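You operate a simulated robot arm through the tools that you are given. There is no shell and no other tool. Be economical: measure what you need, move in short steps, check, and stop when the job is done.

You are at the controls of a simulated two-armed robot. One attempt, no reset.

## Task
Hold the pink bowl on the top of the black table steady with one hand and put the cotton pad from the top of the corner workbench in it with the other.

The check looks at the end state, three seconds after you hand in, the way a careful person would. Anything else that was tipped, shoved, dropped, spilled or broken makes it a failure.

## Robot
Two 7-joint arms with two-finger parallel grippers on one trunk, on a base that drives. Base frame: it is fixed to the floor where the robot stands at the start and does not move with it; the origin is under the middle of the robot, x ahead of it, y to its left, z up. Units: m, rad, N and s.
The left shoulder is at the start at [0.05, 0.168, 1.157], the right one opposite. With the tool pointing down near the work surface each hand reaches from about 0.1 to 0.66 m from the robot's upright axis, wherever it stands, measured 20 degrees to its own side. Places, roughly: cotton pad (4x4x3 cm) [0.6, -0.2, 0.8]; pink bowl (11x11x5 cm) [-2.3, 1.8, 0.8]. Payload 1.57 kg a hand.
The tool frame of a hand sits at the grasp point between the pads (the TCP): z along the fingers, y along the line on which they close. The tips reach 0.03 m beyond it. The gripper opens to 0.08 m. The fingers are 0.017 m wide and 0.012 m thick; the gripper's body (0.04 by 0.082 m) begins 0.08 m behind the TCP.
Orientation is told as [roll, pitch, yaw] about the base's x, y, z axes, in that order, counted from this pose: with the fingers straight down and closing along the base's y, the tool's x points along the base's -x, its y along +y and its z along -z.

## Interface
- The arms move only by the tool play_rows. It takes "left_steps", "right_steps" or both (then of equal length, played together; a hand with none holds still); each is one flat list of numbers, 7 for each row, row after row: the shift along the tool's x, y, z in m, then the turn, a rotation vector about the tool's x, y, z in rad, then the opening, from 0 (shut) to 1 (fully open). In form: [tx, ty, tz, ax, ay, az, hand, tx, ty, tz, ax, ay, az, hand, ...]. A call has 1 to 10 rows; each row is the pose to reach, as a shift and turn from the pose commanded when the call began, along the tool's axes at that moment. A row lasts 0.2 s, in which the tool goes at most 0.05 m and 0.15 rad; a call with a longer step from one row to the next is refused whole, and so is a gripper value outside its range. Where a pose cannot be reached the arm comes as near as it can. A force on the tool above 40 N (or 10 N above the force at the start of the call, whichever is more), or a blocked arm, ends the call early, and 0.2 s more pass. Each finger travels about 0.045 m/s and halts on what it meets, pressing with about 21 N; the grip force reading is that of the motor and also rises with nothing between the fingers. The clock runs only during rows and for 0.2 s after the last one: add rows that repeat a pose to give the fingers time. It gives the time, the measured TCP pose, the force on the tool (base axes), the opening and the grip force at its end, in the units of the frame above (readings bear some noise), with the torque about the TCP (base axes, N m) and any sound that the robot's microphone picked up.
- Cameras (640 x 400 px; columns grow to the right, rows downward): "scene" is now at [0.1172, -0.0249, 1.3532]; the picture's right is [-0.31, -0.95, 0.00], its down [-0.67, 0.22, -0.71] and it looks along [0.67, -0.22, -0.71] (base axes); focal length 251 px, centre (320, 200). "left" rides on the left gripper at [0.072, 0.007, -0.122] in its tool frame; the picture's right is [-0.09, 1.00, 0.00], its down [-0.84, -0.08, -0.54] and it looks along [-0.54, -0.05, 0.84] (tool axes); focal length 238 px, centre (320, 200). "right" rides on the right gripper at [0.072, -0.007, -0.122] in its tool frame; the picture's right is [0.09, 1.00, 0.00], its down [-0.84, 0.08, -0.54] and it looks along [-0.54, 0.05, 0.84] (tool axes); focal length 238 px, centre (320, 200).
- get_image(camera): a new picture of that camera. The clock stands still meanwhile.
- slide_trunk(by): slides the trunk up (or, below 0, down) by that many m; the arms and the scene camera ride with it, the base frame stays. It gives what a move gives, with no picture.
- roll_base(legs): drives the robot by 1 to 6 legs, each [ahead, left, turn to the left] in m, m and rad, along the robot's own axes; the way and the turn of a leg run together, so that a leg with both is an arc; at most 1.5 m and 3.142 rad a leg. The arms and the cameras ride along, it lands a little off, and it stops where it bumps. It gives what a move gives.
- turn_head(pan, tilt): turns the head with the scene camera to pan (to the left, within 1.396 rad either way) and tilt (down, from -0.506 to 1.204), counted from straight ahead of the robot. It gives what a move gives.
- probe_pixels(camera, pixels): for up to 12 pixels [column, row] of the newest picture of that camera ("zoom" is the newest enlarged one), the place [x, y, z] in the base frame of the surface seen there, good to about 0.003 m. The clock stands still meanwhile.
- zoom(camera, box): a new picture of the part [left, top, right, bottom] of that camera's present view, enlarged. The clock stands still meanwhile.
- sign_off(): hands the job in; it is judged then, once.

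Keep the steps short. Do not move on a guess: measure, check each grasp and each placing, and mend mistakes. In all there are 80 turns and 70 pictures (those below and enlarged ones count). Leave the grippers open and the arms clear of the work at the hand-in unless told otherwise, and finish with a single line.

The tools are called after ">>>" as name(argument=value, ...) on one line, values as JSON. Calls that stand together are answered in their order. play_rows: Moves the arms, as the interface text tells. Its arguments: {"type":"object","properties":{"left_steps":{"type":"array"},"right_steps":{"type":"array"}},"required":[]} The other tools are called the same way: slide_trunk (by) slides the trunk up or down; roll_base (legs) drives the base; turn_head (pan, tilt) turns the head that bears the scene camera; get_image (camera) takes a picture; probe_pixels (camera, pixels) gives the place of the surface under pixels of a picture; zoom (camera, box) takes an enlarged picture of a part of a camera's view; sign_off () hands the job in.

At the start:

```text
t: 0.0
left_position: [0.411, 0.0098, 1.0562]
left_tcp_rot: [0.001, 0.0, 0.0]
left_contact_force: [0.9, -0.8, 0.0]
left_torque: [0.01, -0.01, 0.02]
left_finger_gap: 0.0798
left_finger_force: 0.0
right_position: [0.3842, -0.2885, 1.0064]
right_tcp_rot: [0.0, 0.0, 0.001]
right_contact_force: [-0.7, 0.4, -1.0]
right_torque: [0.0, -0.01, -0.01]
right_finger_gap: 0.08
right_finger_force: 0.0
trunk travel left (down, up): [-0.325, 0.118]
robot x, y, heading: [-0.0019, 0.0022, -0.002]
head pan, tilt: [-0.311, 0.785]
```

scene: 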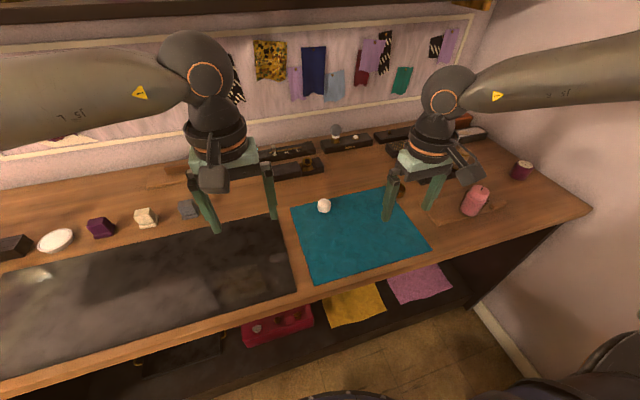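
right: 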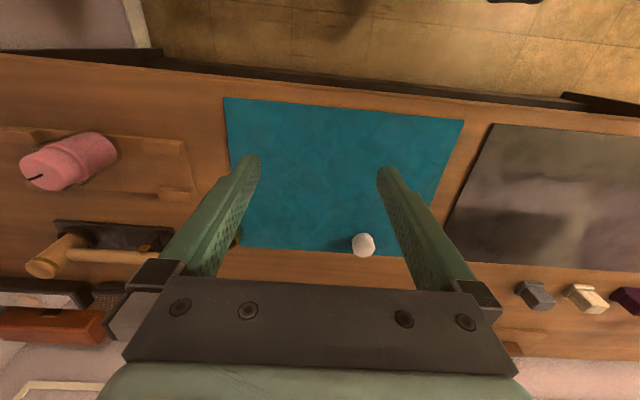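
left: 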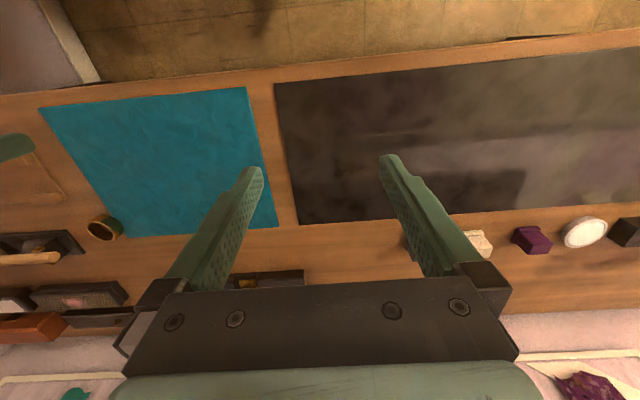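

The white lump on the teal mat at scene (324,205) is probably the cotton pad. I'll zoom in and probe it.

>>> zoom(camera="scene", box=[260, 160, 400, 250])

>>> probe_pixels(camera="scene", pixels=[[324, 205], [324, 199], [318, 206], [330, 206], [324, 212], [345, 220], [324, 218], [310, 205], [146, 218]])

>>> probe_pixels(camera="right", pixels=[[363, 245], [353, 245], [373, 245], [363, 236], [363, 255]])

```text
4.44 times, centred on (330, 205) of scene
```

zoom: 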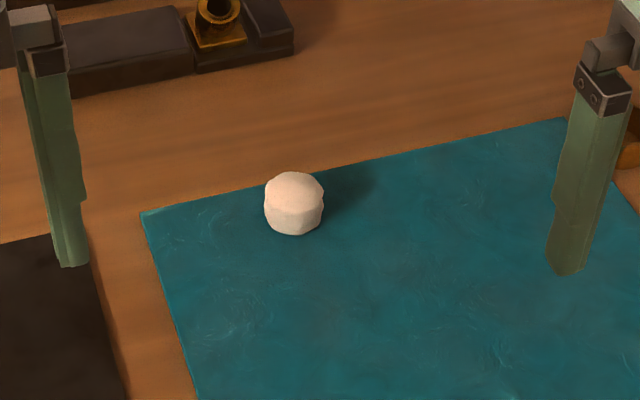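

```text
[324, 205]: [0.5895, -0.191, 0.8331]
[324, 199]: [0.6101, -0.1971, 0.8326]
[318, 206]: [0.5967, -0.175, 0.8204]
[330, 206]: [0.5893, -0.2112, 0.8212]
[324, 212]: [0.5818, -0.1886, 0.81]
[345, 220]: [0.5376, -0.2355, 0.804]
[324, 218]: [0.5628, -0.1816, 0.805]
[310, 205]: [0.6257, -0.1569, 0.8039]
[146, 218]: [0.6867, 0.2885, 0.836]
```

```text
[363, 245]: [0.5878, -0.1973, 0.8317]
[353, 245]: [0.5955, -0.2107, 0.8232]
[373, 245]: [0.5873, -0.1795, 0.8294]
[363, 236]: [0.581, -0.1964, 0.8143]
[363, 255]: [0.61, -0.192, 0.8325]
```

The pad is a small puck centred near (0.598, -0.194), z 0.804 to 0.833. Next I'll move the right hand above it and down to about z 0.90.

>>> play_rows(right_steps=[-0.0428, 0.0189, 0, 0, 0, 0, 1, -0.0856, 0.0378, 0, 0, 0, 0, 1, -0.1284, 0.0567, 0, 0, 0, 0, 1, -0.1712, 0.0756, 0, 0, 0, 0, 1, -0.214, 0.0945, 0, 0, 0, 0, 1, -0.214, 0.0945, 0.045, 0, 0, 0, 1, -0.214, 0.0945, 0.09, 0, 0, 0, 1, -0.214, 0.0945, 0.11, 0, 0, 0, 1, -0.214, 0.0945, 0.11, 0, 0, 0, 1])

>>> get_image(camera="right")

```text
t: 2.0
left_position: [0.4099, 0.009, 1.0571]
left_tcp_rot: [0.0, 0.0, -0.002]
left_contact_force: [0.0, -0.2, 0.8]
left_torque: [0.0, 0.01, -0.04]
left_finger_gap: 0.08
left_finger_force: 0.1
right_position: [0.519, -0.244, 0.9371]
right_tcp_rot: [0.001, -0.002, 0.0]
right_contact_force: [-0.6, 0.0, -0.1]
right_torque: [0.01, 0.02, 0.02]
right_finger_gap: 0.0801
right_finger_force: 0.0
right hand out of reach, approached as far as the arm can: row 4, 5, 6, 7, 8, 9
trunk travel left (down, up): [-0.325, 0.118]
robot x, y, heading: [0.0024, -0.0016, -0.001]
head pan, tilt: [-0.311, 0.785]
```

```text
65 pictures are left
```

right: 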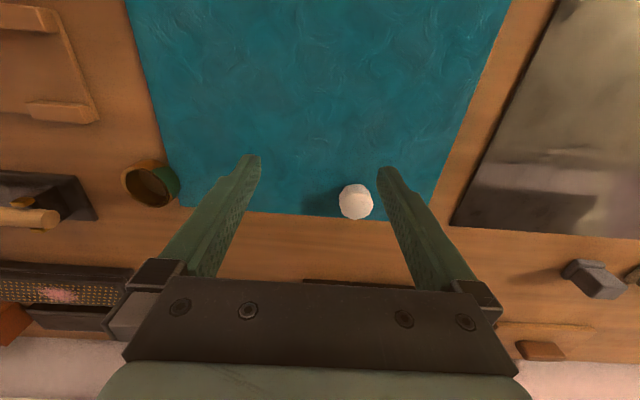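

The arm stopped short, at (0.519, -0.244, 0.937). Before rolling closer I'll measure the table's front edge and see where the base is.

>>> turn_head(pan=0, tilt=1.2)

>>> get_image(camera="scene")

>>> probe_pixels(camera="scene", pixels=[[320, 150], [320, 200], [320, 220], [320, 250], [320, 280], [320, 300], [320, 320], [320, 340], [320, 380]])

```text
t: 2.9
left_position: [0.4115, 0.0103, 1.0561]
left_tcp_rot: [-0.001, 0.001, 0.0]
left_contact_force: [-0.4, 1.1, -0.2]
left_torque: [0.01, -0.02, -0.02]
left_finger_gap: 0.0799
left_finger_force: 0.2
right_position: [0.5195, -0.2422, 0.9371]
right_tcp_rot: [-0.001, -0.001, 0.0]
right_contact_force: [0.0, -0.3, -0.2]
right_torque: [-0.01, -0.01, -0.01]
right_finger_gap: 0.0799
right_finger_force: 0.0
trunk travel left (down, up): [-0.325, 0.118]
robot x, y, heading: [-0.0001, -0.0005, 0.002]
head pan, tilt: [0.0, 1.201]
```

```text
64 pictures are left
```

scene: 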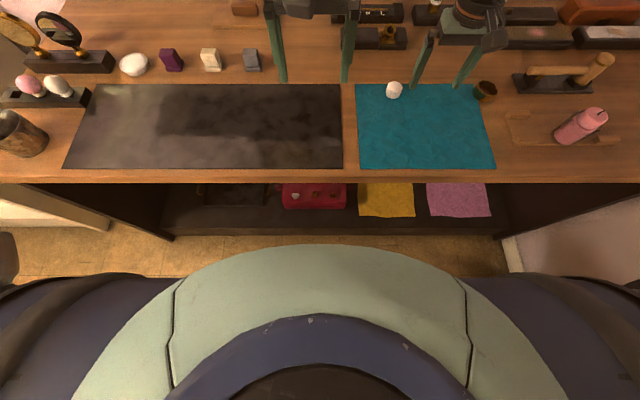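

```text
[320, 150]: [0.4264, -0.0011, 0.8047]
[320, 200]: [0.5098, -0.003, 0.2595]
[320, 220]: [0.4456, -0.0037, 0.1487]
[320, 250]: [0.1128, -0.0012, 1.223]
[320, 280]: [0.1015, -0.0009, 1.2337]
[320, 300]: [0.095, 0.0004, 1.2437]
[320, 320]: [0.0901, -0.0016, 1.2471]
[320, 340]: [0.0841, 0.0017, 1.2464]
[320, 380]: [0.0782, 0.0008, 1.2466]
```

The bench's front edge is at about x 0.36. First I'll see whether reach is better lower down: straight down 4 cm (z about 0.897), with open space below.

>>> play_rows(right_steps=[0, 0, 0.02, 0, 0, 0, 1, 0, 0, 0.04, 0, 0, 0, 1, 0, 0, 0.04, 0, 0, 0, 1])

```text
t: 3.7
left_position: [0.4102, 0.0094, 1.0576]
left_tcp_rot: [0.0, 0.001, 0.0]
left_contact_force: [0.0, 0.0, -0.3]
left_torque: [0.02, 0.05, -0.04]
left_finger_gap: 0.0802
left_finger_force: 0.1
right_position: [0.5072, -0.2502, 0.9057]
right_tcp_rot: [0.0, 0.0, 0.0]
right_contact_force: [0.1, -0.2, 0.6]
right_torque: [0.0, 0.01, 0.01]
right_finger_gap: 0.0801
right_finger_force: 0.1
right hand out of reach, approached as far as the arm can: row 1, 2, 3
trunk travel left (down, up): [-0.325, 0.118]
robot x, y, heading: [0.0022, 0.001, 0.0]
head pan, tilt: [0.0, 1.201]
```

Reach shrinks as the hand goes lower, so the shoulder is too high and too far back. I'll lift and retract the right hand, then lower the trunk and roll a little closer.

>>> play_rows(right_steps=[0.03, -0.01, -0.035, 0, 0, 0, 1, 0.06, -0.02, -0.07, 0, 0, 0, 1, 0.09, -0.03, -0.105, 0, 0, 0, 1, 0.12, -0.04, -0.14, 0, 0, 0, 1, 0.15, -0.05, -0.17, 0, 0, 0, 1, 0.15, -0.05, -0.2, 0, 0, 0, 1, 0.15, -0.05, -0.22, 0, 0, 0, 1, 0.15, -0.05, -0.22, 0, 0, 0, 1])

```text
t: 5.5
left_position: [0.4112, 0.0087, 1.0561]
left_tcp_rot: [-0.001, 0.001, 0.0]
left_contact_force: [1.2, 0.1, 1.5]
left_torque: [0.02, -0.01, 0.03]
left_finger_gap: 0.08
left_finger_force: 0.0
right_position: [0.3552, -0.2996, 1.1253]
right_tcp_rot: [-0.001, 0.001, 0.0]
right_contact_force: [0.4, 0.4, 0.1]
right_torque: [0.01, 0.0, 0.02]
right_finger_gap: 0.0799
right_finger_force: 0.1
trunk travel left (down, up): [-0.325, 0.118]
robot x, y, heading: [-0.0005, -0.001, 0.001]
head pan, tilt: [0.0, 1.201]
```

Commands are taken from the pose actually reached. Right hand is now at (0.355, -0.300, 1.125). I'll lower the trunk 0.15 and roll 0.08 ahead.

>>> slide_trunk(by=-0.15)

>>> roll_base(legs=[[0.08, 0, 0]])

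```text
t: 7.2
left_position: [0.4105, 0.0096, 0.9061]
left_tcp_rot: [0.0, 0.001, -0.001]
left_contact_force: [0.2, -0.1, 0.8]
left_torque: [-0.03, 0.01, -0.01]
left_finger_gap: 0.0798
left_finger_force: 0.1
right_position: [0.355, -0.2998, 0.9755]
right_tcp_rot: [0.001, 0.0, 0.0]
right_contact_force: [-0.5, 0.1, 0.2]
right_torque: [-0.01, 0.02, 0.0]
right_finger_gap: 0.0799
right_finger_force: 0.1
trunk travel left (down, up): [-0.175, 0.268]
robot x, y, heading: [-0.0032, 0.0005, 0.002]
head pan, tilt: [0.0, 1.201]
```

```text
t: 8.3
left_position: [0.4911, 0.0102, 0.9054]
left_tcp_rot: [-0.001, 0.0, -0.002]
left_contact_force: [0.2, 0.8, 0.1]
left_torque: [-0.03, 0.01, 0.01]
left_finger_gap: 0.0802
left_finger_force: 0.0
right_position: [0.4349, -0.2997, 0.9745]
right_tcp_rot: [-0.001, 0.0, -0.001]
right_contact_force: [0.8, 0.5, 0.4]
right_torque: [0.01, -0.01, 0.01]
right_finger_gap: 0.0803
right_finger_force: 0.1
trunk travel left (down, up): [-0.175, 0.268]
robot x, y, heading: [0.0773, 0.002, -0.0]
head pan, tilt: [0.0, 1.201]
```

Next, move the right hand above the pad (shift +0.163 x, +0.106 y) and down to about z 0.895.

>>> play_rows(right_steps=[-0.0408, 0.0265, 0, 0, 0, 0, 1, -0.0815, 0.053, 0, 0, 0, 0, 1, -0.122, 0.0795, 0, 0, 0, 0, 1, -0.163, 0.106, 0, 0, 0, 0, 1, -0.163, 0.106, 0.04, 0, 0, 0, 1, -0.163, 0.106, 0.08, 0, 0, 0, 1, -0.163, 0.106, 0.08, 0, 0, 0, 1])

>>> get_image(camera="right")

```text
t: 9.9
left_position: [0.4899, 0.0091, 0.9062]
left_tcp_rot: [0.001, 0.0, 0.0]
left_contact_force: [0.0, -0.6, -0.7]
left_torque: [0.03, -0.03, -0.01]
left_finger_gap: 0.0801
left_finger_force: 0.1
right_position: [0.5908, -0.1992, 0.894]
right_tcp_rot: [0.002, -0.002, 0.0]
right_contact_force: [-0.4, 0.3, 0.4]
right_torque: [0.0, 0.02, 0.02]
right_finger_gap: 0.0798
right_finger_force: 0.1
right hand out of reach, approached as far as the arm can: row 4, 5, 6, 7
trunk travel left (down, up): [-0.175, 0.268]
robot x, y, heading: [0.0763, 0.0016, 0.005]
head pan, tilt: [0.0, 1.201]
```

```text
63 pictures are left
```

right: 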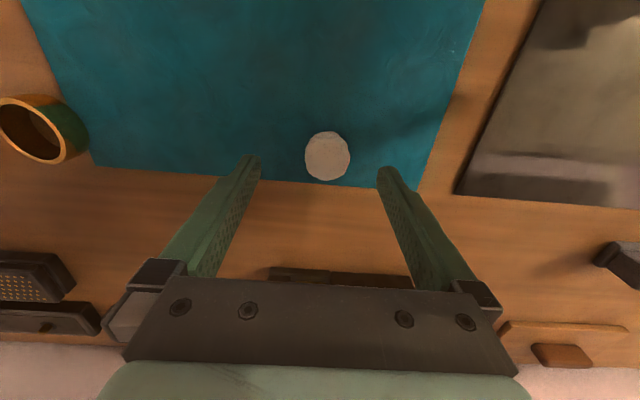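

It stops 7 mm short at the edge of its reach. The tips are 3 cm above the pad, so rolling another 0.04 ahead is safe.

>>> roll_base(legs=[[0.04, 0, 0]])

>>> get_image(camera="right")

>>> probe_pixels(camera="right", pixels=[[327, 120], [312, 120], [342, 120], [327, 105], [327, 135], [320, 110], [335, 130]])

```text
t: 10.8
left_position: [0.5295, 0.0105, 0.9069]
left_tcp_rot: [-0.001, 0.002, 0.0]
left_contact_force: [-0.2, -0.7, 0.2]
left_torque: [-0.02, 0.04, 0.0]
left_finger_gap: 0.0799
left_finger_force: 0.1
right_position: [0.6315, -0.2, 0.8944]
right_tcp_rot: [0.002, -0.001, -0.001]
right_contact_force: [-0.5, -0.3, 0.0]
right_torque: [0.0, 0.01, 0.02]
right_finger_gap: 0.0802
right_finger_force: 0.1
trunk travel left (down, up): [-0.175, 0.268]
robot x, y, heading: [0.1203, -0.001, -0.002]
head pan, tilt: [0.0, 1.201]
```

```text
62 pictures are left
```

right: 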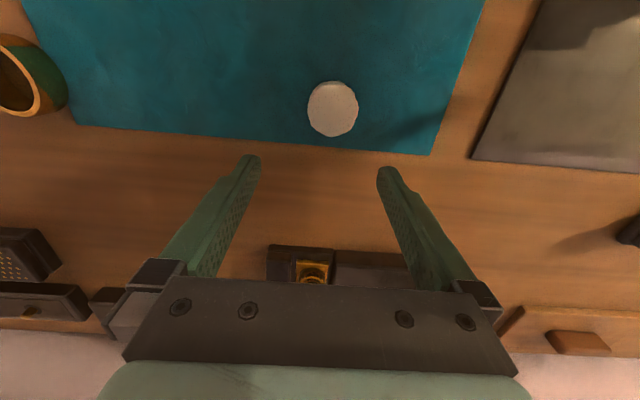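

```text
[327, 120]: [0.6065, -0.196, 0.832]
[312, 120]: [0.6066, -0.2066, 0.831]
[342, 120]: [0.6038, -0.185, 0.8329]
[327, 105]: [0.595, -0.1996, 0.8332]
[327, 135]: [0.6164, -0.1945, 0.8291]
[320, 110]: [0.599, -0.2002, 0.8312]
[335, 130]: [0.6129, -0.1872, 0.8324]
```

The pad's centre is confirmed at (0.599, -0.194). I'll move over it, then down to TCP z 0.839.

>>> play_rows(right_steps=[0.016, 0.003, 0, 0, 0, 0, 1, 0.033, 0.006, 0, 0, 0, 0, 1, 0.033, 0.006, 0.02, 0, 0, 0, 1, 0.033, 0.006, 0.04, 0, 0, 0, 1, 0.033, 0.006, 0.0555, 0, 0, 0, 1, 0.033, 0.006, 0.0555, 0, 0, 0, 1])

>>> get_image(camera="right")

```text
t: 12.2
left_position: [0.5311, 0.0093, 0.9069]
left_tcp_rot: [-0.001, 0.0, -0.001]
left_contact_force: [-0.5, -0.7, 0.4]
left_torque: [0.03, -0.01, -0.02]
left_finger_gap: 0.08
left_finger_force: 0.0
right_position: [0.5989, -0.194, 0.8385]
right_tcp_rot: [0.002, -0.001, 0.0]
right_contact_force: [-0.4, 0.0, -0.7]
right_torque: [0.03, -0.05, 0.0]
right_finger_gap: 0.0802
right_finger_force: 0.1
trunk travel left (down, up): [-0.175, 0.268]
robot x, y, heading: [0.1213, -0.0015, -0.003]
head pan, tilt: [0.0, 1.201]
```

```text
61 pictures are left
```

right: 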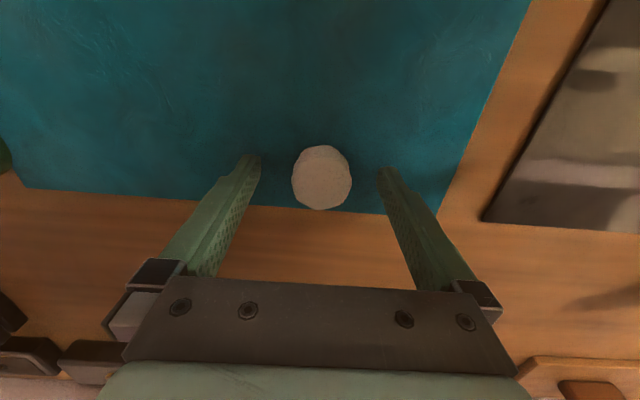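

The pad sits between the fingers at (321,178). Closing now.

>>> play_rows(right_steps=[0, 0, 0, 0, 0, 0, 0.7, 0, 0, 0, 0, 0, 0, 0.4, 0, 0, 0, 0, 0, 0, 0.3, 0, 0, 0, 0, 0, 0, 0.2, 0, 0, 0, 0, 0, 0, 0.2, 0, 0, 0, 0, 0, 0, 0.2])

>>> get_image(camera="right")

```text
t: 13.6
left_position: [0.5299, 0.0092, 0.9061]
left_tcp_rot: [0.0, -0.001, 0.001]
left_contact_force: [0.9, 0.2, -0.2]
left_torque: [-0.03, -0.04, 0.01]
left_finger_gap: 0.08
left_finger_force: 0.1
right_position: [0.5964, -0.1932, 0.84]
right_tcp_rot: [0.002, -0.002, -0.001]
right_contact_force: [0.3, -0.3, -0.5]
right_torque: [0.01, -0.02, 0.0]
right_finger_gap: 0.0348
right_finger_force: 20.5
trunk travel left (down, up): [-0.175, 0.268]
robot x, y, heading: [0.116, -0.0024, -0.002]
head pan, tilt: [0.0, 1.201]
```

```text
60 pictures are left
```

right: 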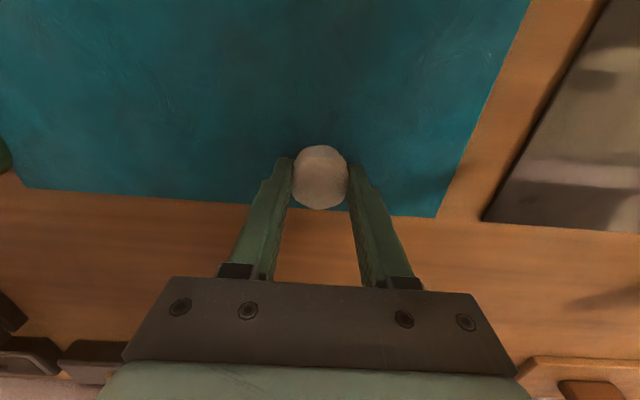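

Gripped at 0.035 m. Lifting 5 cm first, then more along with the left hand.

>>> play_rows(right_steps=[0, 0, -0.025, 0, 0, 0, 0.2, 0, 0, -0.05, 0, 0, 0, 0.2, 0.03, 0, -0.08, 0, 0, 0, 0.2, 0.06, 0, -0.11, 0, 0, 0, 0.2, 0.09, 0, -0.14, 0, 0, 0, 0.2, 0.12, 0, -0.16, 0, 0, 0, 0.2, 0.15, 0, -0.18, 0, 0, 0, 0.2, 0.18, 0, -0.2, 0, 0, 0, 0.2, 0.18, 0, -0.2, 0, 0, 0, 0.2], left_steps=[0, 0, -0.025, 0, 0, 0, 1, 0, 0, -0.05, 0, 0, 0, 1, 0.03, 0, -0.08, 0, 0, 0, 1, 0.06, 0, -0.11, 0, 0, 0, 1, 0.09, 0, -0.13, 0, 0, 0, 1, 0.12, 0.02, -0.13, 0, 0, 0, 1, 0.12, 0.05, -0.13, 0, 0, 0, 1, 0.12, 0.08, -0.13, 0, 0, 0, 1, 0.12, 0.08, -0.13, 0, 0, 0, 1])

>>> get_image(camera="right")

```text
t: 15.6
left_position: [0.4107, 0.0901, 1.037]
left_tcp_rot: [0.001, 0.0, -0.001]
left_contact_force: [0.1, 0.1, 0.3]
left_torque: [0.02, -0.01, 0.01]
left_finger_gap: 0.0801
left_finger_force: 0.1
right_position: [0.4173, -0.1932, 1.0376]
right_tcp_rot: [0.001, 0.0, 0.0]
right_contact_force: [0.2, -0.2, 0.7]
right_torque: [-0.01, 0.0, 0.0]
right_finger_gap: 0.0348
right_finger_force: 21.1
trunk travel left (down, up): [-0.175, 0.268]
robot x, y, heading: [0.119, -0.0009, -0.001]
head pan, tilt: [0.0, 1.201]
```

```text
59 pictures are left
```

right: 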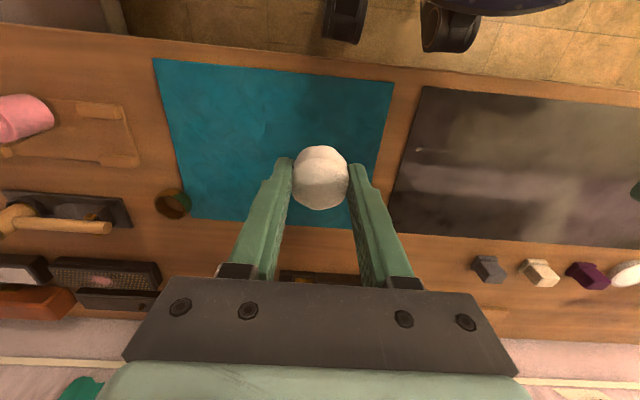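

The pad is firmly held. Backing off to the start place, then looking left.

>>> roll_base(legs=[[-0.12, 0, 0]])

>>> turn_head(pan=1.39, tilt=0.45)

>>> get_image(camera="scene")

```text
t: 16.8
left_position: [0.2893, 0.0892, 1.0374]
left_tcp_rot: [-0.001, 0.001, -0.002]
left_contact_force: [-0.4, -0.2, 1.1]
left_torque: [0.02, 0.01, 0.0]
left_finger_gap: 0.08
left_finger_force: 0.0
right_position: [0.2977, -0.1934, 1.0381]
right_tcp_rot: [0.002, -0.001, -0.002]
right_contact_force: [0.4, -0.9, -0.9]
right_torque: [-0.01, -0.02, -0.04]
right_finger_gap: 0.0347
right_finger_force: 21.2
trunk travel left (down, up): [-0.175, 0.268]
robot x, y, heading: [-0.0008, -0.0036, -0.0]
head pan, tilt: [0.0, 1.201]
```

```text
t: 18.3
left_position: [0.2897, 0.0891, 1.037]
left_tcp_rot: [0.001, -0.001, -0.003]
left_contact_force: [-0.2, 0.5, 1.0]
left_torque: [-0.02, -0.01, 0.02]
left_finger_gap: 0.0799
left_finger_force: 0.0
right_position: [0.2975, -0.1928, 1.0392]
right_tcp_rot: [0.002, -0.001, -0.002]
right_contact_force: [-0.4, 0.4, -0.4]
right_torque: [-0.02, 0.02, 0.0]
right_finger_gap: 0.0349
right_finger_force: 21.0
trunk travel left (down, up): [-0.175, 0.268]
robot x, y, heading: [0.001, -0.0008, -0.005]
head pan, tilt: [1.389, 0.45]
```

```text
58 pictures are left
```

scene: 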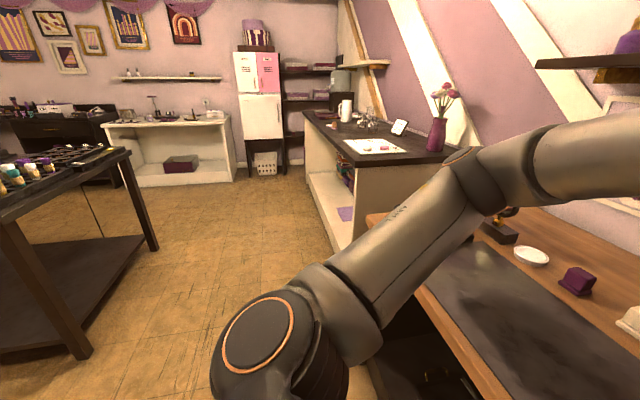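

The dark table on the left edge of the picture may be the one. I'll turn 0.9 rad left in place (hands are well above the bench items) and look again.

>>> roll_base(legs=[[0, 0, 0.9]])

>>> turn_head(pan=1.39, tilt=0.45)

>>> get_image(camera="scene")

```text
t: 21.1
left_position: [0.1106, 0.2831, 1.0373]
left_tcp_rot: [-0.001, 0.0, 0.896]
left_contact_force: [0.5, 0.2, 1.3]
left_torque: [0.03, 0.01, 0.01]
left_finger_gap: 0.0799
left_finger_force: 0.0
right_position: [0.3371, 0.1129, 1.0385]
right_tcp_rot: [0.0, -0.002, 0.897]
right_contact_force: [-0.8, 0.4, 0.6]
right_torque: [0.02, 0.02, 0.01]
right_finger_gap: 0.0348
right_finger_force: 21.1
trunk travel left (down, up): [-0.175, 0.268]
robot x, y, heading: [0.0046, -0.002, 0.895]
head pan, tilt: [1.389, 0.45]
```

```text
t: 21.7
left_position: [0.1108, 0.2833, 1.0361]
left_tcp_rot: [-0.001, 0.002, 0.896]
left_contact_force: [0.0, 0.6, 0.5]
left_torque: [-0.02, 0.0, 0.01]
left_finger_gap: 0.0801
left_finger_force: 0.0
right_position: [0.335, 0.1121, 1.0387]
right_tcp_rot: [0.0, -0.001, 0.897]
right_contact_force: [0.3, 0.9, 0.1]
right_torque: [-0.01, -0.01, -0.01]
right_finger_gap: 0.0349
right_finger_force: 21.2
trunk travel left (down, up): [-0.175, 0.268]
robot x, y, heading: [-0.0012, -0.0017, 0.894]
head pan, tilt: [1.389, 0.45]
```

```text
57 pictures are left
```

scene: 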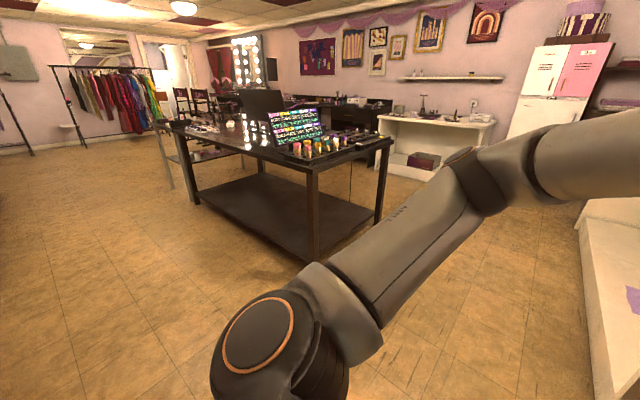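

The black table is in view. Zooming in on its top to find the pink bowl.

>>> zoom(camera="scene", box=[150, 80, 410, 240])

>>> probe_pixels(camera="scene", pixels=[[172, 124], [316, 164], [388, 139], [200, 128], [230, 126], [250, 145], [195, 204], [314, 258], [285, 118]])

```text
2.46 times, centred on (280, 160) of scene
```

zoom: 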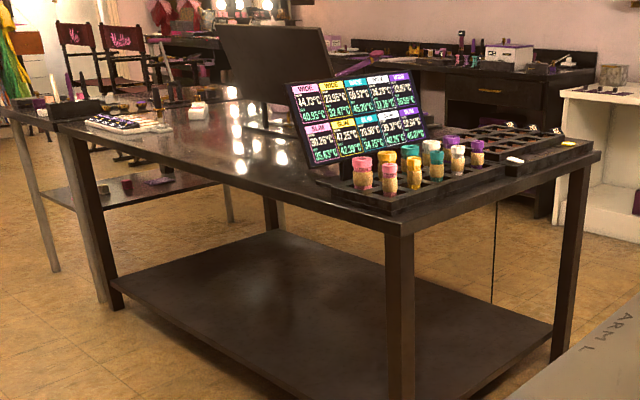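

```text
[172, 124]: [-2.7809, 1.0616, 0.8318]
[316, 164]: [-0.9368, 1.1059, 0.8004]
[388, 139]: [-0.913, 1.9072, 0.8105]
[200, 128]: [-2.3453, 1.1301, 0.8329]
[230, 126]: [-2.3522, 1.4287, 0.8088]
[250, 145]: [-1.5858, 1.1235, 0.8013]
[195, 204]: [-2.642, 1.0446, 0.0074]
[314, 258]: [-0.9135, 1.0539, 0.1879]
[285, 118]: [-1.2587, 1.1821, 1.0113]
```

The table spans x -2.75 to -0.91 and y 1.1 to about 1.93, and the bowl sits near its far (north) side. I'll check the aisle between the table and the white counter.

>>> turn_head(pan=0.75, tilt=0.5)

>>> get_image(camera="scene")

>>> probe_pixels(camera="scene", pixels=[[320, 150], [240, 180], [200, 180], [280, 180], [360, 180], [400, 180], [440, 180], [180, 130], [100, 160], [40, 180], [360, 140], [400, 230]])

```text
t: 22.7
left_position: [0.111, 0.2839, 1.0366]
left_tcp_rot: [0.0, 0.0, 0.896]
left_contact_force: [0.5, -0.4, -0.5]
left_torque: [0.01, 0.01, 0.02]
left_finger_gap: 0.08
left_finger_force: 0.2
right_position: [0.3355, 0.1116, 1.0383]
right_tcp_rot: [-0.001, -0.004, 0.895]
right_contact_force: [1.1, -0.3, 0.5]
right_torque: [0.02, 0.02, -0.02]
right_finger_gap: 0.035
right_finger_force: 20.9
trunk travel left (down, up): [-0.175, 0.268]
robot x, y, heading: [-0.0002, -0.0001, 0.895]
head pan, tilt: [0.75, 0.499]
```

```text
55 pictures are left
```

scene: 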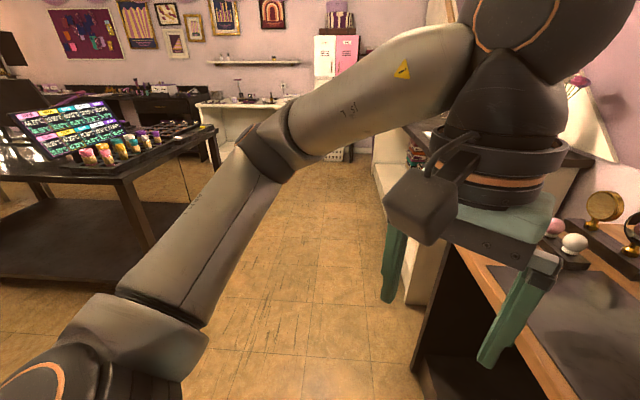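

```text
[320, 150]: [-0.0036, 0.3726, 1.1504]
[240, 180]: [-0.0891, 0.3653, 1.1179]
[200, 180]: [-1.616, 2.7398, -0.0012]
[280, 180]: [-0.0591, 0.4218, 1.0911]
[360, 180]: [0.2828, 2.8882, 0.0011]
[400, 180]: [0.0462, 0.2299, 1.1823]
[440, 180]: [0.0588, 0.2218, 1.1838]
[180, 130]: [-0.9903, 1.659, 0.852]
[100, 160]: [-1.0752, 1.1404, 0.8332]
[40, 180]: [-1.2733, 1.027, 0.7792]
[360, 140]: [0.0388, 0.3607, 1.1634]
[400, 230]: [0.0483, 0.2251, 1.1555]
```

The aisle runs x -0.9 to about 0.3. I'll face +y and drive along x≈-0.25 to y≈2.6, then look at the table from the north-east.

>>> roll_base(legs=[[0, 0, 0.676], [0.6, 0.25, 0], [1.0, 0, 0], [0.9, 0, 0]])

>>> turn_head(pan=1.39, tilt=0.45)

>>> get_image(camera="scene")

```text
t: 37.3
left_position: [-0.3337, 2.7969, 1.0356]
left_tcp_rot: [0.0, 0.0, 1.574]
left_contact_force: [-0.3, 1.0, 0.0]
left_torque: [0.01, 0.03, 0.0]
left_finger_gap: 0.08
left_finger_force: 0.0
right_position: [-0.0522, 2.8049, 1.0389]
right_tcp_rot: [-0.001, -0.002, 1.574]
right_contact_force: [-0.4, -1.1, -0.4]
right_torque: [-0.04, 0.0, 0.02]
right_finger_gap: 0.035
right_finger_force: 21.3
trunk travel left (down, up): [-0.175, 0.268]
robot x, y, heading: [-0.241, 2.5042, 1.575]
head pan, tilt: [0.75, 0.499]
```

```text
t: 38.3
left_position: [-0.3337, 2.7969, 1.0364]
left_tcp_rot: [0.0, 0.001, 1.575]
left_contact_force: [-0.1, -0.6, -0.1]
left_torque: [-0.01, -0.02, 0.01]
left_finger_gap: 0.0799
left_finger_force: 0.0
right_position: [-0.0525, 2.8056, 1.0384]
right_tcp_rot: [0.002, -0.001, 1.573]
right_contact_force: [0.1, 0.8, -0.5]
right_torque: [0.05, 0.0, -0.01]
right_finger_gap: 0.0351
right_finger_force: 20.6
trunk travel left (down, up): [-0.175, 0.268]
robot x, y, heading: [-0.2474, 2.5065, 1.576]
head pan, tilt: [1.389, 0.45]
```

```text
54 pictures are left
```

scene: 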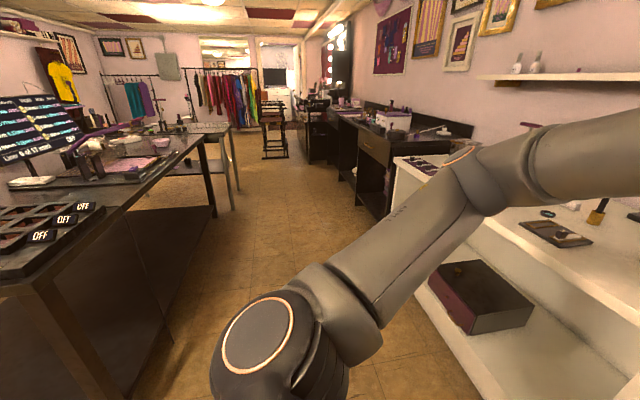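

The pink bowl seems to be near (160,145). Zooming there, and probing the table and the north aisle.

>>> zoom(camera="scene", box=[60, 100, 240, 215])

>>> probe_pixels(camera="scene", pixels=[[161, 144], [152, 134], [200, 137], [226, 124], [230, 195], [215, 216], [388, 213], [345, 180], [400, 165], [470, 130], [30, 285], [280, 157]])

```text
3.48 times, centred on (150, 158) of scene
```

zoom: 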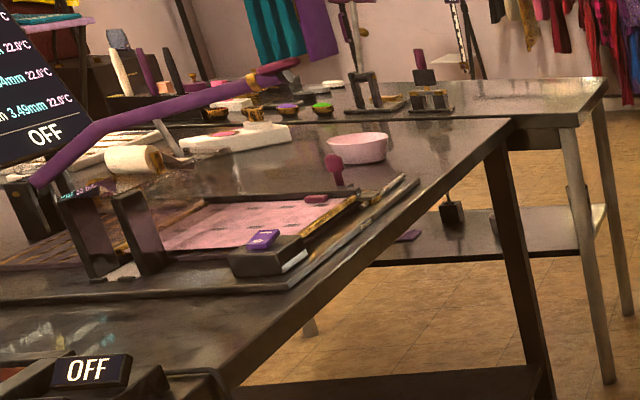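

```text
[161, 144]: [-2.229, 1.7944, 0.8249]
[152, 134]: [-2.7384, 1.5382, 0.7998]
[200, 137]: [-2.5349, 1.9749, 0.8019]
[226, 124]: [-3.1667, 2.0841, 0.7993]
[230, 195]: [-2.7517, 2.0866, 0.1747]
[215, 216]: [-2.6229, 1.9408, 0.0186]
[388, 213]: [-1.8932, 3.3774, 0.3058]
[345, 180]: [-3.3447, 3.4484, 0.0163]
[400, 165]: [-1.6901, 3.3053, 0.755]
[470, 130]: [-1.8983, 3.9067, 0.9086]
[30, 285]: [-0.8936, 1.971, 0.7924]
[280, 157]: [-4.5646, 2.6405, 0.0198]
```

The bowl is at about (-2.25, 1.79), and the table's north edge is at y 1.97. The aisle is free to y 3.3. I'll drive to x≈-2.27, y≈2.55 and turn to face south.

>>> roll_base(legs=[[0.05, 1.0, 0], [0, 1.02, 0], [0, 0, 1.57], [0, 0, 1.57]])

>>> turn_head(pan=0, tilt=0.8)

>>> get_image(camera="scene")

```text
t: 56.0
left_position: [-2.1739, 2.2718, 1.0367]
left_tcp_rot: [0.0, 0.0, -1.559]
left_contact_force: [0.3, 0.8, 0.5]
left_torque: [-0.01, -0.01, 0.04]
left_finger_gap: 0.0802
left_finger_force: 0.1
right_position: [-2.4582, 2.2611, 1.0376]
right_tcp_rot: [-0.001, -0.002, -1.557]
right_contact_force: [0.5, 0.5, 0.5]
right_torque: [0.01, -0.02, 0.01]
right_finger_gap: 0.0349
right_finger_force: 20.9
trunk travel left (down, up): [-0.175, 0.268]
robot x, y, heading: [-2.2664, 2.5611, -1.561]
head pan, tilt: [1.389, 0.45]
```

```text
t: 57.6
left_position: [-2.1759, 2.2726, 1.0361]
left_tcp_rot: [-0.001, 0.0, -1.559]
left_contact_force: [-0.3, -0.1, -0.5]
left_torque: [0.03, 0.01, -0.01]
left_finger_gap: 0.0802
left_finger_force: 0.0
right_position: [-2.4573, 2.2607, 1.0387]
right_tcp_rot: [0.0, -0.003, -1.558]
right_contact_force: [0.5, -0.1, -0.4]
right_torque: [0.03, 0.0, 0.03]
right_finger_gap: 0.0351
right_finger_force: 21.2
trunk travel left (down, up): [-0.175, 0.268]
robot x, y, heading: [-2.2683, 2.5574, -1.56]
head pan, tilt: [0.0, 0.799]
```

```text
52 pictures are left
```

scene: 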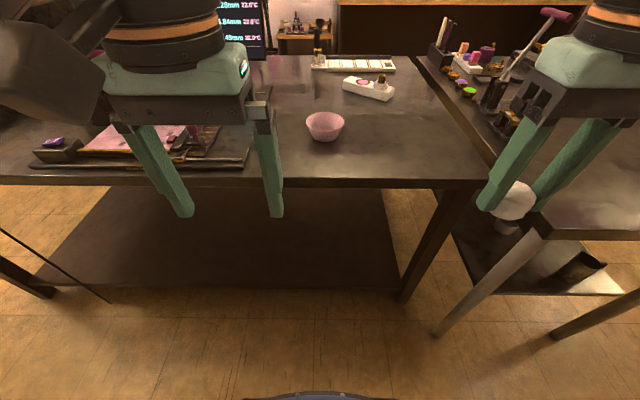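

The bowl is at (325,127), with free space around it. Zooming and measuring.

>>> zoom(camera="scene", box=[245, 60, 405, 160])

>>> probe_pixels(camera="zoom", pixels=[[246, 220], [395, 230], [320, 215], [320, 260], [320, 315], [320, 345], [310, 245], [390, 240], [250, 240]])

>>> probe_pixels(camera="scene", pixels=[[325, 165], [325, 178], [250, 160], [245, 95], [355, 95], [385, 98], [440, 170], [270, 130], [380, 130]])

```text
4.00 times, centred on (325, 110) of scene
```

zoom: 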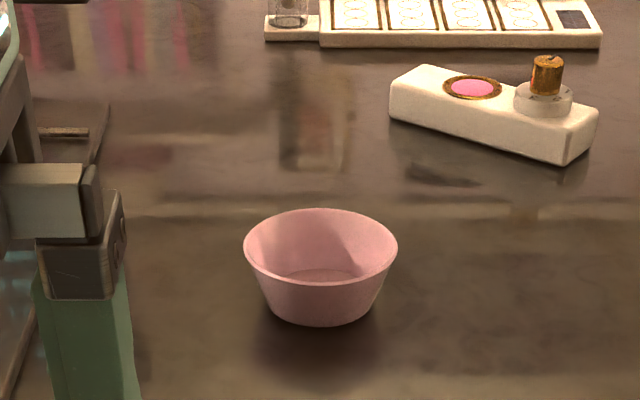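

```text
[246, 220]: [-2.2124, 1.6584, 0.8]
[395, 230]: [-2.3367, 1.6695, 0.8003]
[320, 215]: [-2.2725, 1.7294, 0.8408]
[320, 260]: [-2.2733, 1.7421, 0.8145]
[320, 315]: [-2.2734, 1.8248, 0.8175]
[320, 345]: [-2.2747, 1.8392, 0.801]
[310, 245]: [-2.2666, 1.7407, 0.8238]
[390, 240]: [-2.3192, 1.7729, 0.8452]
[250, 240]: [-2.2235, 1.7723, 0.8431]
```

```text
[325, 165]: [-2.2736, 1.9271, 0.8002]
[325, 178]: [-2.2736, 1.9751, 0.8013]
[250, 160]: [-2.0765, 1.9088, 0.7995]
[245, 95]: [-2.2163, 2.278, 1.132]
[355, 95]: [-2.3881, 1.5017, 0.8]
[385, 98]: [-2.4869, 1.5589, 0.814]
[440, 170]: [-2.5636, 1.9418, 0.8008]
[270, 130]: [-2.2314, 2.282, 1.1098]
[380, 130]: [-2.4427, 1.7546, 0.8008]
```

The bowl's centre is about (-2.273, 1.775), with the rim at z 0.846. I need the clearance between my base and the table's lower shelf, so I'll look with the right-hand camera, which sees back toward the base, and probe the shelf edge.

>>> get_image(camera="right")

>>> probe_pixels(camera="scene", pixels=[[325, 280], [325, 286], [325, 292], [200, 283], [405, 290], [440, 330]])

```text
50 pictures are left
```

right: 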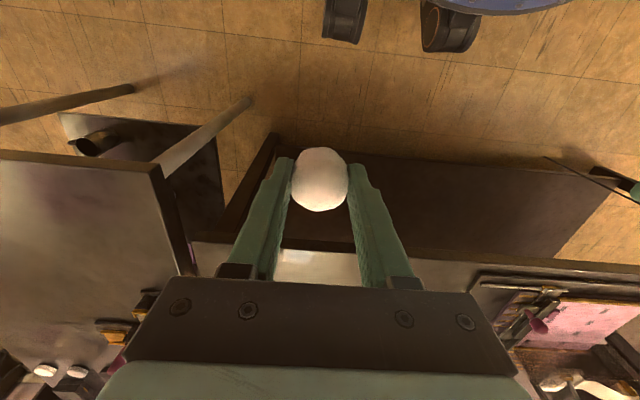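

```text
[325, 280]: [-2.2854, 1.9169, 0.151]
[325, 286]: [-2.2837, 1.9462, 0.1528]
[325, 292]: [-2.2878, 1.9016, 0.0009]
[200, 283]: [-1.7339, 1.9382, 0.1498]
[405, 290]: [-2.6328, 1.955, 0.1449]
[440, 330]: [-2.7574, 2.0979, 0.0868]
```

>>> probe_pixels(camera="right", pixels=[[345, 25], [340, 36], [450, 40], [445, 48], [500, 10], [460, 4], [250, 100], [130, 88], [385, 155]])

```text
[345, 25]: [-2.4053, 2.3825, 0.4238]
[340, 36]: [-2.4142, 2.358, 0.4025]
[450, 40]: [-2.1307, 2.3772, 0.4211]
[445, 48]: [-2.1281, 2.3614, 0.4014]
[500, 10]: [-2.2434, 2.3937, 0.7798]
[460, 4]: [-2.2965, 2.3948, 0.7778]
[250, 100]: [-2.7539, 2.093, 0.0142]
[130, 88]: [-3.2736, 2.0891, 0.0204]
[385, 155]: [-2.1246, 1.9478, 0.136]
```

My front parts reach 0.20 m ahead of the axis, and the shelf edge is at y 1.948. Rolling 0.33 ahead leaves about 7 cm, so I'll do that.

>>> roll_base(legs=[[0.33, 0, 0]])

>>> turn_head(pan=0, tilt=0.95)

>>> get_image(camera="scene")

>>> get_image(camera="left")

```text
t: 59.8
left_position: [-2.1722, 1.9438, 1.0371]
left_tcp_rot: [0.0, 0.002, -1.56]
left_contact_force: [-0.4, -0.2, 0.5]
left_torque: [0.05, 0.02, 0.01]
left_finger_gap: 0.0797
left_finger_force: 0.0
right_position: [-2.4545, 1.9332, 1.0377]
right_tcp_rot: [0.0, -0.001, -1.56]
right_contact_force: [-0.6, 0.4, 0.2]
right_torque: [0.0, 0.05, 0.01]
right_finger_gap: 0.035
right_finger_force: 20.7
trunk travel left (down, up): [-0.175, 0.268]
robot x, y, heading: [-2.2624, 2.2321, -1.556]
head pan, tilt: [0.0, 0.799]
```

```text
t: 60.5
left_position: [-2.1705, 1.944, 1.0371]
left_tcp_rot: [0.0, 0.001, -1.56]
left_contact_force: [-0.2, -0.5, 0.2]
left_torque: [0.02, 0.03, -0.01]
left_finger_gap: 0.08
left_finger_force: 0.2
right_position: [-2.4542, 1.9327, 1.0389]
right_tcp_rot: [-0.002, 0.0, -1.559]
right_contact_force: [-0.3, -0.4, 0.1]
right_torque: [-0.03, 0.0, -0.04]
right_finger_gap: 0.0349
right_finger_force: 21.2
trunk travel left (down, up): [-0.175, 0.268]
robot x, y, heading: [-2.2653, 2.2332, -1.559]
head pan, tilt: [0.0, 0.949]
```

```text
49 pictures are left
```

scene: 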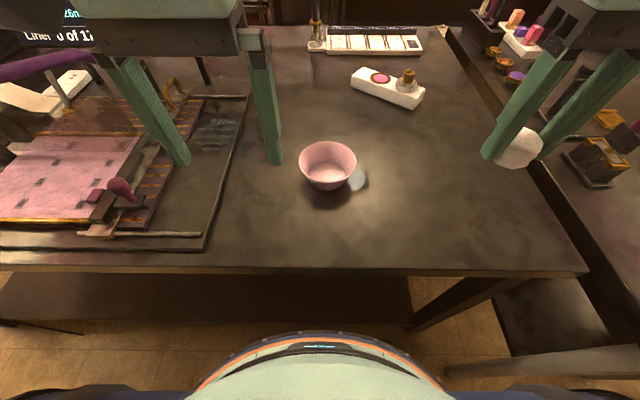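

```text
48 pictures are left
```

left: 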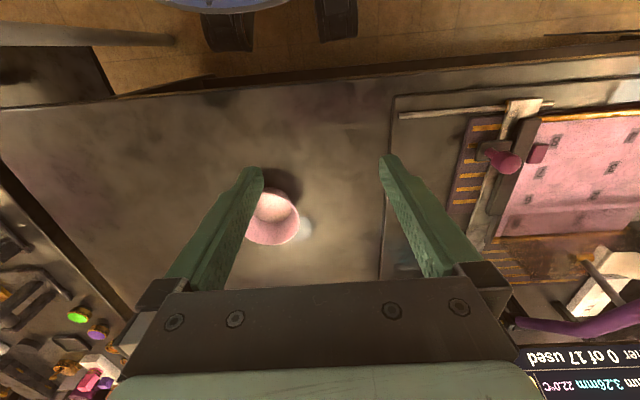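

Measuring the rim and the tray edge from this closer view.

>>> zoom(camera="scene", box=[264, 125, 392, 205])

>>> probe_pixels(camera="zoom", pixels=[[184, 160], [460, 160], [320, 92], [320, 255], [320, 220], [320, 310], [320, 190], [200, 200], [440, 200]])

>>> probe_pixels(camera="scene", pixels=[[206, 250], [240, 130], [245, 97], [200, 235], [185, 200], [122, 187]])

```text
5.00 times, centred on (328, 165) of scene
```

zoom: 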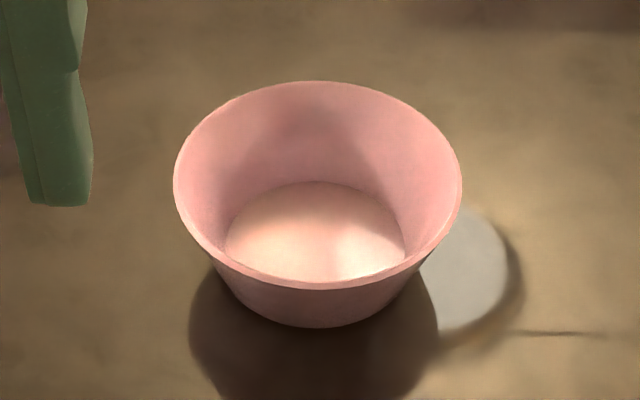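

```text
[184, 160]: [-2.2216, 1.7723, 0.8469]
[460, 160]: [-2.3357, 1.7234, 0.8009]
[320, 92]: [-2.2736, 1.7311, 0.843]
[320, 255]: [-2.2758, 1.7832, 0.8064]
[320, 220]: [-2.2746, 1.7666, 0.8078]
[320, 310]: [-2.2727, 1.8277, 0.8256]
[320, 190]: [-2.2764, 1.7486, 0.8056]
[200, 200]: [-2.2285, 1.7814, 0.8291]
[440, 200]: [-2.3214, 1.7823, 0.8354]
```

```text
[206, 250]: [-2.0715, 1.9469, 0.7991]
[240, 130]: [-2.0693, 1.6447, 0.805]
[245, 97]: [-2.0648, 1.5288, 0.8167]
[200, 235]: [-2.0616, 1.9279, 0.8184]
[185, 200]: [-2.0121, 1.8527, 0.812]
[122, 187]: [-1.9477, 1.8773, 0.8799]
```

Rim centre is (-2.274, 1.779), radius 0.053, wall flared about 0.39 rad; tray edge at x -2.07. The left hand will pinch the rim on its left side, tilted 0.39 rad to follow the wall. I'll go to a pre-grasp 8 cm out along that line.

>>> play_rows(left_steps=[-0.033, -0.0037, 0.0219, 0.1, 0, 0, 0.8, -0.066, -0.0073, 0.0438, 0.2, 0, 0, 0.6, -0.099, -0.011, 0.0657, 0.3, 0, 0, 0.5, -0.132, -0.0146, 0.0876, 0.39, 0, 0, 0.5, -0.1648, -0.0183, 0.1095, 0.39, 0, 0, 0.5, -0.1648, -0.0183, 0.1095, 0.39, 0, 0, 0.5])

>>> get_image(camera="left")

>>> get_image(camera="scene")

```text
t: 61.9
left_position: [-2.1862, 1.7786, 0.9276]
left_tcp_rot: [-0.391, -0.001, -1.558]
left_contact_force: [0.3, 1.4, 0.3]
left_torque: [0.0, -0.01, 0.01]
left_finger_gap: 0.0397
left_finger_force: 0.0
right_position: [-2.4535, 1.9328, 1.0388]
right_tcp_rot: [0.0, 0.0, -1.559]
right_contact_force: [0.4, -0.2, 0.1]
right_torque: [0.0, 0.04, 0.02]
right_finger_gap: 0.0348
right_finger_force: 20.3
trunk travel left (down, up): [-0.175, 0.268]
robot x, y, heading: [-2.2648, 2.2363, -1.559]
head pan, tilt: [0.0, 0.949]
```

```text
46 pictures are left
```

left: 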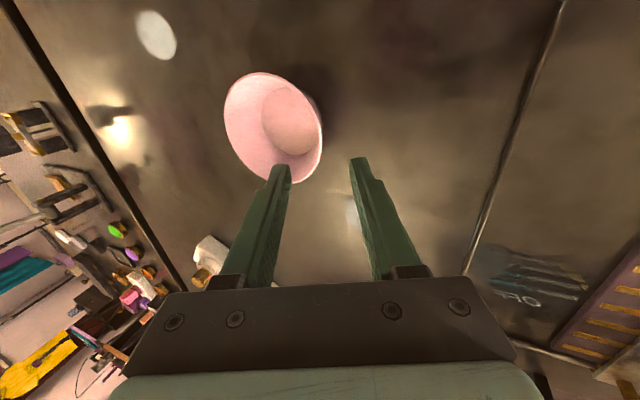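

```text
45 pictures are left
```

scene: 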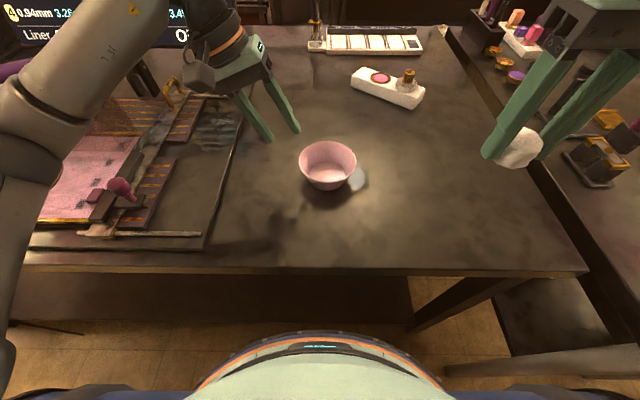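

It lines up: the finger gap straddles the rim's left side. Advancing 8 cm along the fingers.

>>> play_rows(left_steps=[0, -0.001, 0.025, 0, 0, 0, 0.5, 0, -0.002, 0.045, 0, 0, 0, 0.5, 0, -0.002, 0.06, 0, 0, 0, 0.5, 0, -0.002, 0.072, 0, 0, 0, 0.5, 0, -0.002, 0.08, 0, 0, 0, 0.5, 0, -0.002, 0.08, 0, 0, 0, 0.5])

>>> zoom(camera="scene", box=[248, 115, 408, 215])

>>> get_image(camera="left")

```text
t: 63.2
left_position: [-2.2207, 1.7787, 0.854]
left_tcp_rot: [-0.392, 0.001, -1.559]
left_contact_force: [0.3, -0.5, 0.6]
left_torque: [-0.01, 0.02, 0.0]
left_finger_gap: 0.0402
left_finger_force: 0.1
right_position: [-2.4536, 1.9337, 1.0377]
right_tcp_rot: [0.001, -0.003, -1.559]
right_contact_force: [-1.1, 0.2, -0.6]
right_torque: [0.0, 0.02, -0.02]
right_finger_gap: 0.035
right_finger_force: 21.0
trunk travel left (down, up): [-0.175, 0.268]
robot x, y, heading: [-2.2658, 2.2307, -1.559]
head pan, tilt: [0.0, 0.949]
```

```text
4.00 times, centred on (328, 165) of scene
```

zoom: 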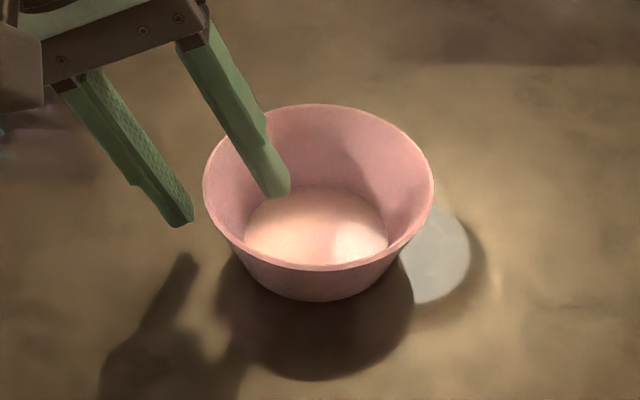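

```text
43 pictures are left
```

left: 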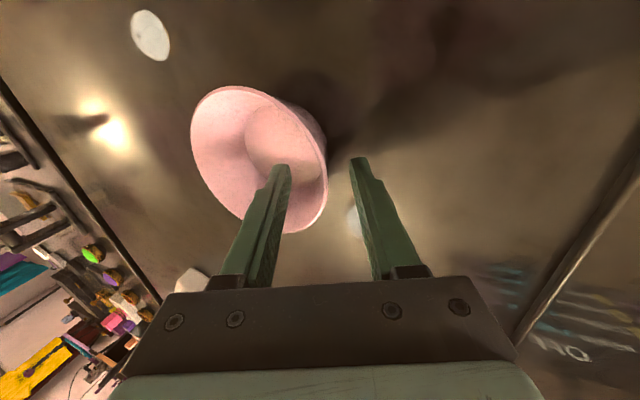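

One finger is inside, the other outside, and the wall is about midway (column ~322). Closing gradually.

>>> play_rows(left_steps=[0, 0, 0, 0, 0, 0, 0.4, 0, 0, 0, 0, 0, 0, 0.3, 0, 0, 0, 0, 0, 0, 0.2, 0, 0, 0, 0, 0, 0, 0.12, 0, 0, 0, 0, 0, 0, 0.06, 0, 0, 0, 0, 0, 0, 0.0, 0, 0, 0, 0, 0, 0, 0.0])

>>> zoom(camera="scene", box=[248, 115, 408, 215])

```text
t: 64.8
left_position: [-2.2188, 1.7798, 0.8541]
left_tcp_rot: [-0.389, 0.0, -1.557]
left_contact_force: [0.2, -0.8, -1.7]
left_torque: [0.04, -0.1, 0.03]
left_finger_gap: 0.0059
left_finger_force: 20.6
right_position: [-2.4529, 1.9324, 1.0377]
right_tcp_rot: [0.0, 0.0, -1.557]
right_contact_force: [-0.1, -0.6, -0.5]
right_torque: [0.01, 0.01, -0.01]
right_finger_gap: 0.035
right_finger_force: 20.7
trunk travel left (down, up): [-0.175, 0.268]
robot x, y, heading: [-2.2621, 2.2349, -1.559]
head pan, tilt: [0.0, 0.949]
```

```text
4.00 times, centred on (328, 165) of scene
```

zoom: 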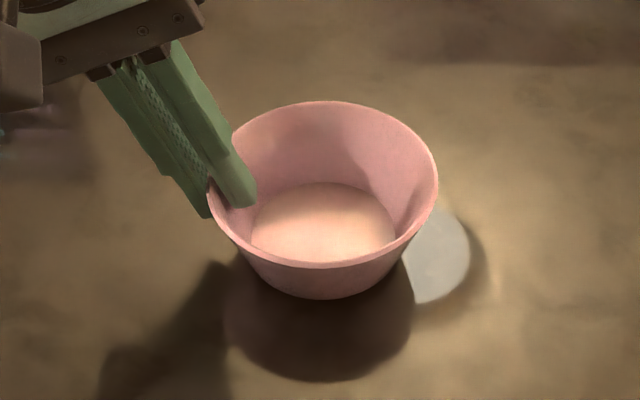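

The bowl is held (gap 6 mm) and hasn't been displaced. Now I'll turn the right hand 1.5 rad at its high spot so its fingers close along y, clear of the left fingers.

>>> play_rows(right_steps=[0, 0, 0, 0, 0, -0.15, 0.2, 0, 0, 0, 0, 0, -0.3, 0.2, 0, 0, 0, 0, 0, -0.45, 0.2, 0, 0, 0, 0, 0, -0.6, 0.2, 0, 0, 0, 0, 0, -0.75, 0.2, 0, 0, 0, 0, 0, -0.9, 0.2, 0, 0, 0, 0, 0, -1.05, 0.2, 0, 0, 0, 0, 0, -1.2, 0.2, 0, 0, 0, 0, 0, -1.35, 0.2, 0, 0, 0, 0, 0, -1.5, 0.2])

>>> get_image(camera="scene")

```text
t: 67.0
left_position: [-2.2189, 1.7788, 0.8548]
left_tcp_rot: [-0.391, 0.0, -1.558]
left_contact_force: [0.1, 0.1, -1.1]
left_torque: [-0.01, -0.08, -0.02]
left_finger_gap: 0.0057
left_finger_force: 20.9
right_position: [-2.4219, 1.972, 1.0301]
right_tcp_rot: [-0.004, 0.001, -0.059]
right_contact_force: [-0.8, 0.1, 0.1]
right_torque: [-0.03, -0.05, 0.04]
right_finger_gap: 0.035
right_finger_force: 21.2
right hand out of reach, approached as far as the arm can: row 9, 10
trunk travel left (down, up): [-0.175, 0.268]
robot x, y, heading: [-2.2603, 2.2357, -1.557]
head pan, tilt: [0.0, 0.949]
```

```text
41 pictures are left
```

scene: 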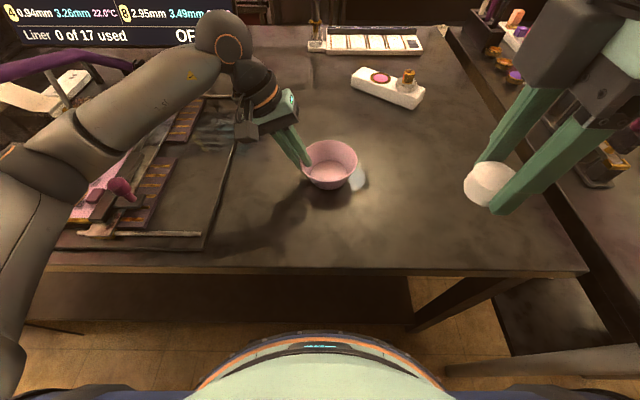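

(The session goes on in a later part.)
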